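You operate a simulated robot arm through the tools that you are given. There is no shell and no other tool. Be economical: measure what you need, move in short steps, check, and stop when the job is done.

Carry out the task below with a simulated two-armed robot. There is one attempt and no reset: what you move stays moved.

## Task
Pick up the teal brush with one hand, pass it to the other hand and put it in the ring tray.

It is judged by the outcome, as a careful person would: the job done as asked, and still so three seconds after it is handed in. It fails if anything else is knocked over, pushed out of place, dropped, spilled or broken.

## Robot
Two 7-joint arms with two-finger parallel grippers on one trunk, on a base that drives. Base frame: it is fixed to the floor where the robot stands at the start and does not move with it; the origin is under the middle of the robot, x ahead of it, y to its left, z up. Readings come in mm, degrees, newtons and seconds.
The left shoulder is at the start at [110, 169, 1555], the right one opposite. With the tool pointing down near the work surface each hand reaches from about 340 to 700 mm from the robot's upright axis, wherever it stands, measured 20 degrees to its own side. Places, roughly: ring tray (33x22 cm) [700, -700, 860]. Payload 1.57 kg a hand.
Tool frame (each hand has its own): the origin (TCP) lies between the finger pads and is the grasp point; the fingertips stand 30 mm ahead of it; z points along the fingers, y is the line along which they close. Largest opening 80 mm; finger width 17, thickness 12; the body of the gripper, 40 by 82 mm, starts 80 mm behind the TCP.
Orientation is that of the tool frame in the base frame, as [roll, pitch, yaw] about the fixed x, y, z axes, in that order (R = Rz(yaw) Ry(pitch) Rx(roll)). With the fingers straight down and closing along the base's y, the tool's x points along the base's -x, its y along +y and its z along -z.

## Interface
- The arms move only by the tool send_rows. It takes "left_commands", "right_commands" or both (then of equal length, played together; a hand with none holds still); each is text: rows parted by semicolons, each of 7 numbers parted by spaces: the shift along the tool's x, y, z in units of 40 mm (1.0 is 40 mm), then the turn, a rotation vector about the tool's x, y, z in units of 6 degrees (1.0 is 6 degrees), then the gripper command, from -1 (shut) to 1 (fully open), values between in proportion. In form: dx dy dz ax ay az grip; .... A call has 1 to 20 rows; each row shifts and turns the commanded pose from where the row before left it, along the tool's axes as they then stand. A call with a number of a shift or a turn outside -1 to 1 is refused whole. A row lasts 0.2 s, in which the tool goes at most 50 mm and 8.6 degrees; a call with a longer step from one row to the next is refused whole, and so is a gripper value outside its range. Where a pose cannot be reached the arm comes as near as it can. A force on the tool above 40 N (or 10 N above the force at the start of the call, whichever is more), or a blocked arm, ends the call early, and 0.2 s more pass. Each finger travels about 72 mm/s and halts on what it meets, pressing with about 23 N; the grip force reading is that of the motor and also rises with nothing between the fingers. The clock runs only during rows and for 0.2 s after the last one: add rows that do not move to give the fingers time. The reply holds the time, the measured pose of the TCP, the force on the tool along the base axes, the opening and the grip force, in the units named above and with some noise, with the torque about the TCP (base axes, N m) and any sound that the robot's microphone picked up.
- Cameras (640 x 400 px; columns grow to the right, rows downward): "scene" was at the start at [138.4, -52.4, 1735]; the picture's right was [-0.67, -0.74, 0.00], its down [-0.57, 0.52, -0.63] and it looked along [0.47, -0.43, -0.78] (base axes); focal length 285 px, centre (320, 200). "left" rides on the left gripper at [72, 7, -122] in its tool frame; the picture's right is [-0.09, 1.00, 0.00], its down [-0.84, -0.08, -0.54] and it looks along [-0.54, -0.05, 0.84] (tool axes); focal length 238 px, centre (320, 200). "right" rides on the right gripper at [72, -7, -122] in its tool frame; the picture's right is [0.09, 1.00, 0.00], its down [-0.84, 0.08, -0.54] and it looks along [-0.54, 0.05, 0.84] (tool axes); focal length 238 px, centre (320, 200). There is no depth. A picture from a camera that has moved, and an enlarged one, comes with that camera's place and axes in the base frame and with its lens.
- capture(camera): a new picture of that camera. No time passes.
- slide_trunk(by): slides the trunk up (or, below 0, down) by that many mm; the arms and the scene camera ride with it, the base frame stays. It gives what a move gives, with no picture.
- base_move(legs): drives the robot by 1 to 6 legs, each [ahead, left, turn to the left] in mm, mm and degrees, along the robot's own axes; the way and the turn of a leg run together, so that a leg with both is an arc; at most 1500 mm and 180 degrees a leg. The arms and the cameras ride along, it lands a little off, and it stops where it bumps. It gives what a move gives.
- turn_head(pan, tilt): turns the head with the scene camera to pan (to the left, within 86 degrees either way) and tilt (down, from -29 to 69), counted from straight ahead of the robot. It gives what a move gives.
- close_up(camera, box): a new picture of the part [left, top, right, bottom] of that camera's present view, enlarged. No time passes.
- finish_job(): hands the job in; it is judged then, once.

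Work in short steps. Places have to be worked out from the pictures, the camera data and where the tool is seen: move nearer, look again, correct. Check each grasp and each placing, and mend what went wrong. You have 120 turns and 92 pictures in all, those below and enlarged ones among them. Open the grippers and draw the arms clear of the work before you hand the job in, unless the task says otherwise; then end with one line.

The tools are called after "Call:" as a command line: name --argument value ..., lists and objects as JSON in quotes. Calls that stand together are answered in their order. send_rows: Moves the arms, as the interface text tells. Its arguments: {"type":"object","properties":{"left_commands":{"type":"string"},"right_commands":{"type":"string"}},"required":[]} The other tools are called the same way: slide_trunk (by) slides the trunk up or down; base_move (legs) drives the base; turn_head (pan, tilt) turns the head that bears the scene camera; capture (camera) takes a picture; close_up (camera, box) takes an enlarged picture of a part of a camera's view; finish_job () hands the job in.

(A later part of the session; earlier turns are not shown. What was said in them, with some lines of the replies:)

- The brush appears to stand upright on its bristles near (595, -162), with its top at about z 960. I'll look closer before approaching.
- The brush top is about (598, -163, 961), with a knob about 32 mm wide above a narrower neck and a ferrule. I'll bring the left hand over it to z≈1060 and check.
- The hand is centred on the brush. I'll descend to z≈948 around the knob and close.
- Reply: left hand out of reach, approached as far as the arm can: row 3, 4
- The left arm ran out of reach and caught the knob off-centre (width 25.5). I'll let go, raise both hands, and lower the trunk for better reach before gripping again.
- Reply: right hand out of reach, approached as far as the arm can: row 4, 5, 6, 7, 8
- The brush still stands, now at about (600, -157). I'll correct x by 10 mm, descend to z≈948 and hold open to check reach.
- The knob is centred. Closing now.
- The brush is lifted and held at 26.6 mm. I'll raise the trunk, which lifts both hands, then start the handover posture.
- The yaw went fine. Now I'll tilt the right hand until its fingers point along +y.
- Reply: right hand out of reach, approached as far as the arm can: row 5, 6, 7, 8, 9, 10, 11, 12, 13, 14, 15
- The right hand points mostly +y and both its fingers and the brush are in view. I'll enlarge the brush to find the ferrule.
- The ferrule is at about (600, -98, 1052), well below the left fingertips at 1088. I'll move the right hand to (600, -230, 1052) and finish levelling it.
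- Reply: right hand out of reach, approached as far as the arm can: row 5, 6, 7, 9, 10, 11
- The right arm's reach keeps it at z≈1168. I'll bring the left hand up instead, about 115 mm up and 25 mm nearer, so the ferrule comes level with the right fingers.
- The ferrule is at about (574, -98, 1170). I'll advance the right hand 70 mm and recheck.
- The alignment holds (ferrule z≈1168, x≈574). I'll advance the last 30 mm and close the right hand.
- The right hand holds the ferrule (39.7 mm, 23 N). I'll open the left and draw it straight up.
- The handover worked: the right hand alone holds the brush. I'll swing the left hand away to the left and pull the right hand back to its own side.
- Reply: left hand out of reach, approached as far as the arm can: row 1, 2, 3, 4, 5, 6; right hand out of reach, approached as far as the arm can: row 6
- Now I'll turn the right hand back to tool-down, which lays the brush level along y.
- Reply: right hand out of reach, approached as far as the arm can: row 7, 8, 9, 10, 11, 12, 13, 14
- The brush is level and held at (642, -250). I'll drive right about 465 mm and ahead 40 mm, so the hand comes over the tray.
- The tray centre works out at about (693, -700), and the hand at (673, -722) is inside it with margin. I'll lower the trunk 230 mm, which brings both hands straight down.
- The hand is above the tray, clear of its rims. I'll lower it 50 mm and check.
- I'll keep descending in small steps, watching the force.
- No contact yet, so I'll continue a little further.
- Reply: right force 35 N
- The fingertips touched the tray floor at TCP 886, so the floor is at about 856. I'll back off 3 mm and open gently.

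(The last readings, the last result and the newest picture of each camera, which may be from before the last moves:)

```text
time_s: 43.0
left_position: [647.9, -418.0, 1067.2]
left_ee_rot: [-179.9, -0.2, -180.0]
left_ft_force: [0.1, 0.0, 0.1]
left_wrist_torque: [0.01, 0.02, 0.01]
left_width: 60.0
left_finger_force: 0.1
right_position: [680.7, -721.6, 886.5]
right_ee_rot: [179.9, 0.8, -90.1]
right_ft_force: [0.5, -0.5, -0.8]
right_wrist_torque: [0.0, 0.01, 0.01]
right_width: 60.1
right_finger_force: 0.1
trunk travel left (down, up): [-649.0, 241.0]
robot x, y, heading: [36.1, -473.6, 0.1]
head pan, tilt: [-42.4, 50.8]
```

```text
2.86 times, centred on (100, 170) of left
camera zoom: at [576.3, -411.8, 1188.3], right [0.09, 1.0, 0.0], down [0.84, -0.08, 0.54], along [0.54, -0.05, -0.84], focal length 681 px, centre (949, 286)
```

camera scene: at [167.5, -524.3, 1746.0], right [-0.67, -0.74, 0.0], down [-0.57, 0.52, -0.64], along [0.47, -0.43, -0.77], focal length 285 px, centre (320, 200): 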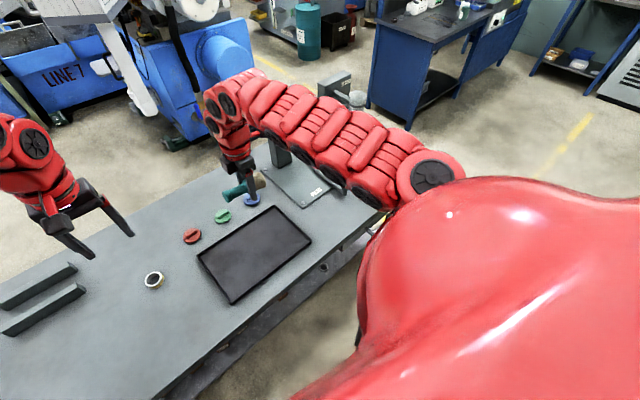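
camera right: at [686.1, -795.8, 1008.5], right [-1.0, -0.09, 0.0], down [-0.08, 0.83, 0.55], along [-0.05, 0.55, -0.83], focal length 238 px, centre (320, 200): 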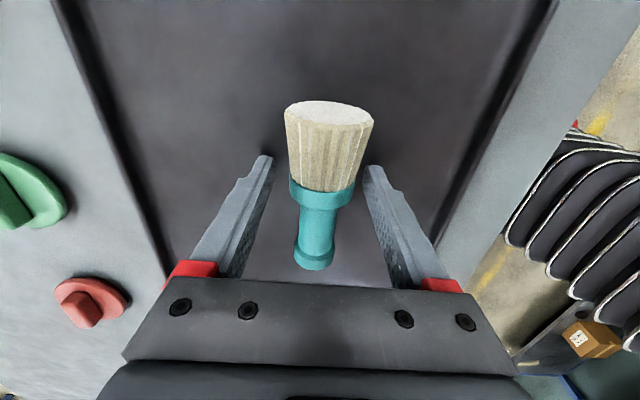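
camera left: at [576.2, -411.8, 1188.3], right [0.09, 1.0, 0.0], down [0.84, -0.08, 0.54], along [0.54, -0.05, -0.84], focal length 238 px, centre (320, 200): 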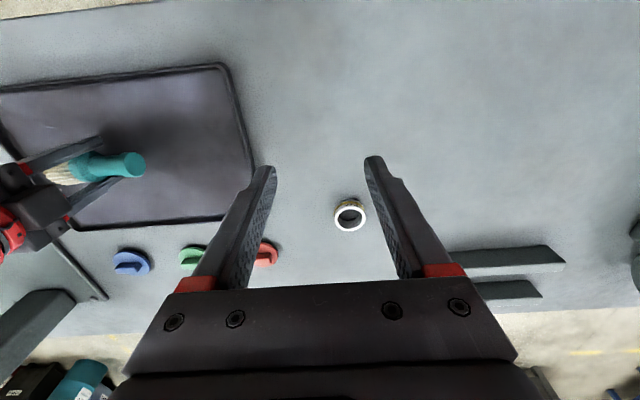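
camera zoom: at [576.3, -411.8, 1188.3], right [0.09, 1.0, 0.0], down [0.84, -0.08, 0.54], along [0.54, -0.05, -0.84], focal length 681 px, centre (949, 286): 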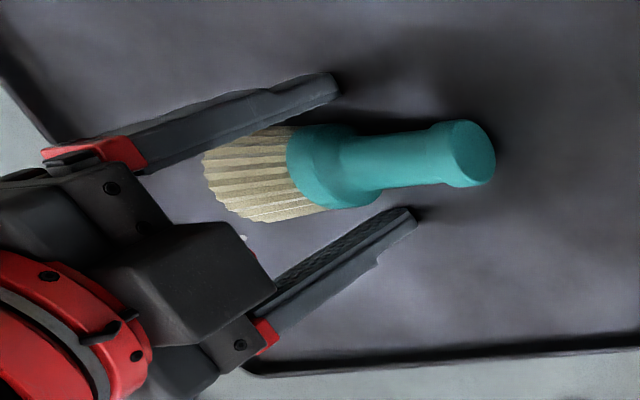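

The brush lies free in the tray. I'll lift the right hand straight up and draw clear.

Call:
send_rows --right_commands "0 0 -0.3 0 0 0 0.5; 0 0 -0.6 0 0 0 0.5; 0 0 -0.8 0 0 0 0.7; 0 0 -0.8 0 0 0 1; 0 0 -0.8 0 0 0 1; 0 0 -0.8 0 0 0 1; 0 0 0 0 0 0 1"

Call:
slide_trunk --by 150

Call:
capture --camera "right"

Call:
capture --camera "left"

Call:
capture --camera "scene"

```text
time_s: 44.6
left_position: [648.2, -417.5, 1066.7]
left_ee_rot: [180.0, -0.2, 180.0]
left_ft_force: [0.1, -0.8, -0.3]
left_wrist_torque: [-0.01, 0.03, 0.01]
left_width: 59.9
left_finger_force: 0.1
right_position: [679.4, -722.7, 1050.1]
right_ee_rot: [179.9, 0.7, -90.0]
right_ft_force: [0.5, -0.5, 0.8]
right_wrist_torque: [-0.01, 0.02, 0.01]
right_width: 80.2
right_finger_force: 0.1
trunk travel left (down, up): [-649.0, 241.0]
robot x, y, heading: [42.5, -473.7, -0.1]
head pan, tilt: [-42.4, 50.8]
```

```text
time_s: 46.4
left_position: [649.1, -418.9, 1216.8]
left_ee_rot: [180.0, -0.1, -180.0]
left_ft_force: [0.6, -0.5, -0.4]
left_wrist_torque: [0.03, 0.0, -0.01]
left_width: 60.2
left_finger_force: 0.2
right_position: [679.9, -723.3, 1200.1]
right_ee_rot: [180.0, 0.7, -90.0]
right_ft_force: [-0.1, -0.1, -0.4]
right_wrist_torque: [0.02, 0.0, 0.0]
right_width: 80.1
right_finger_force: 0.1
trunk travel left (down, up): [-799.0, 91.0]
robot x, y, heading: [40.3, -475.2, 0.2]
head pan, tilt: [-42.4, 50.8]
```

```text
57 pictures are left
camera right: at [685.7, -797.5, 1322.2], right [-1.0, -0.09, 0.0], down [-0.08, 0.83, 0.55], along [-0.05, 0.55, -0.83], focal length 238 px, centre (320, 200)
```

right: 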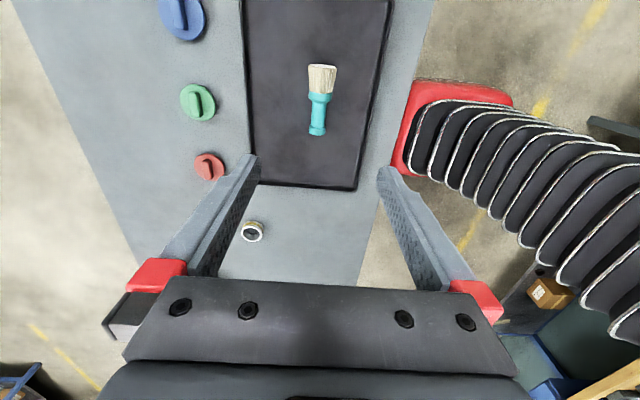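

```text
56 pictures are left
camera left: at [576.4, -411.8, 1338.2], right [0.09, 1.0, 0.0], down [0.84, -0.08, 0.54], along [0.54, -0.05, -0.84], focal length 238 px, centre (320, 200)
```

left: 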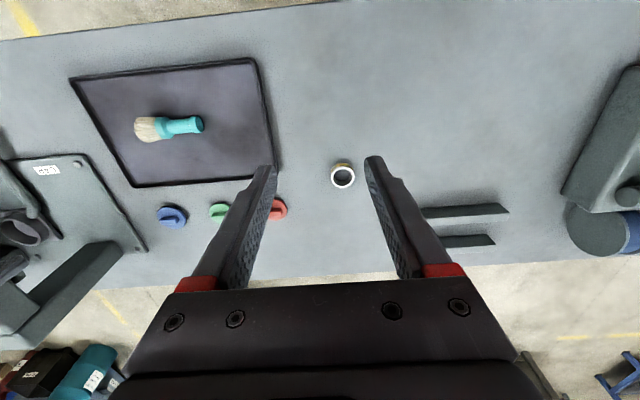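

```text
55 pictures are left
camera scene: at [177.9, -525.5, 1664.9], right [-0.67, -0.74, 0.0], down [-0.57, 0.52, -0.63], along [0.47, -0.43, -0.78], focal length 285 px, centre (320, 200)
```

scene: 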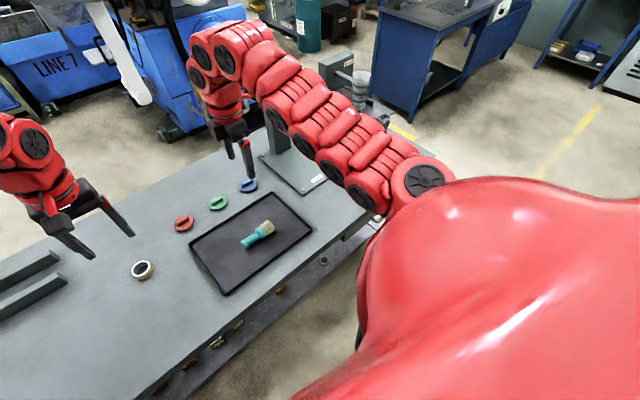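

The brush lies well inside the tray, everything else looks undisturbed, and both hands are open and about 35 cm above the work. Handing in.

Call:
finish_job

```text
The job is handed in.
```

The teal brush was picked up with the left hand, passed to the right hand and laid in the ring tray, and nothing else appears to have been disturbed.
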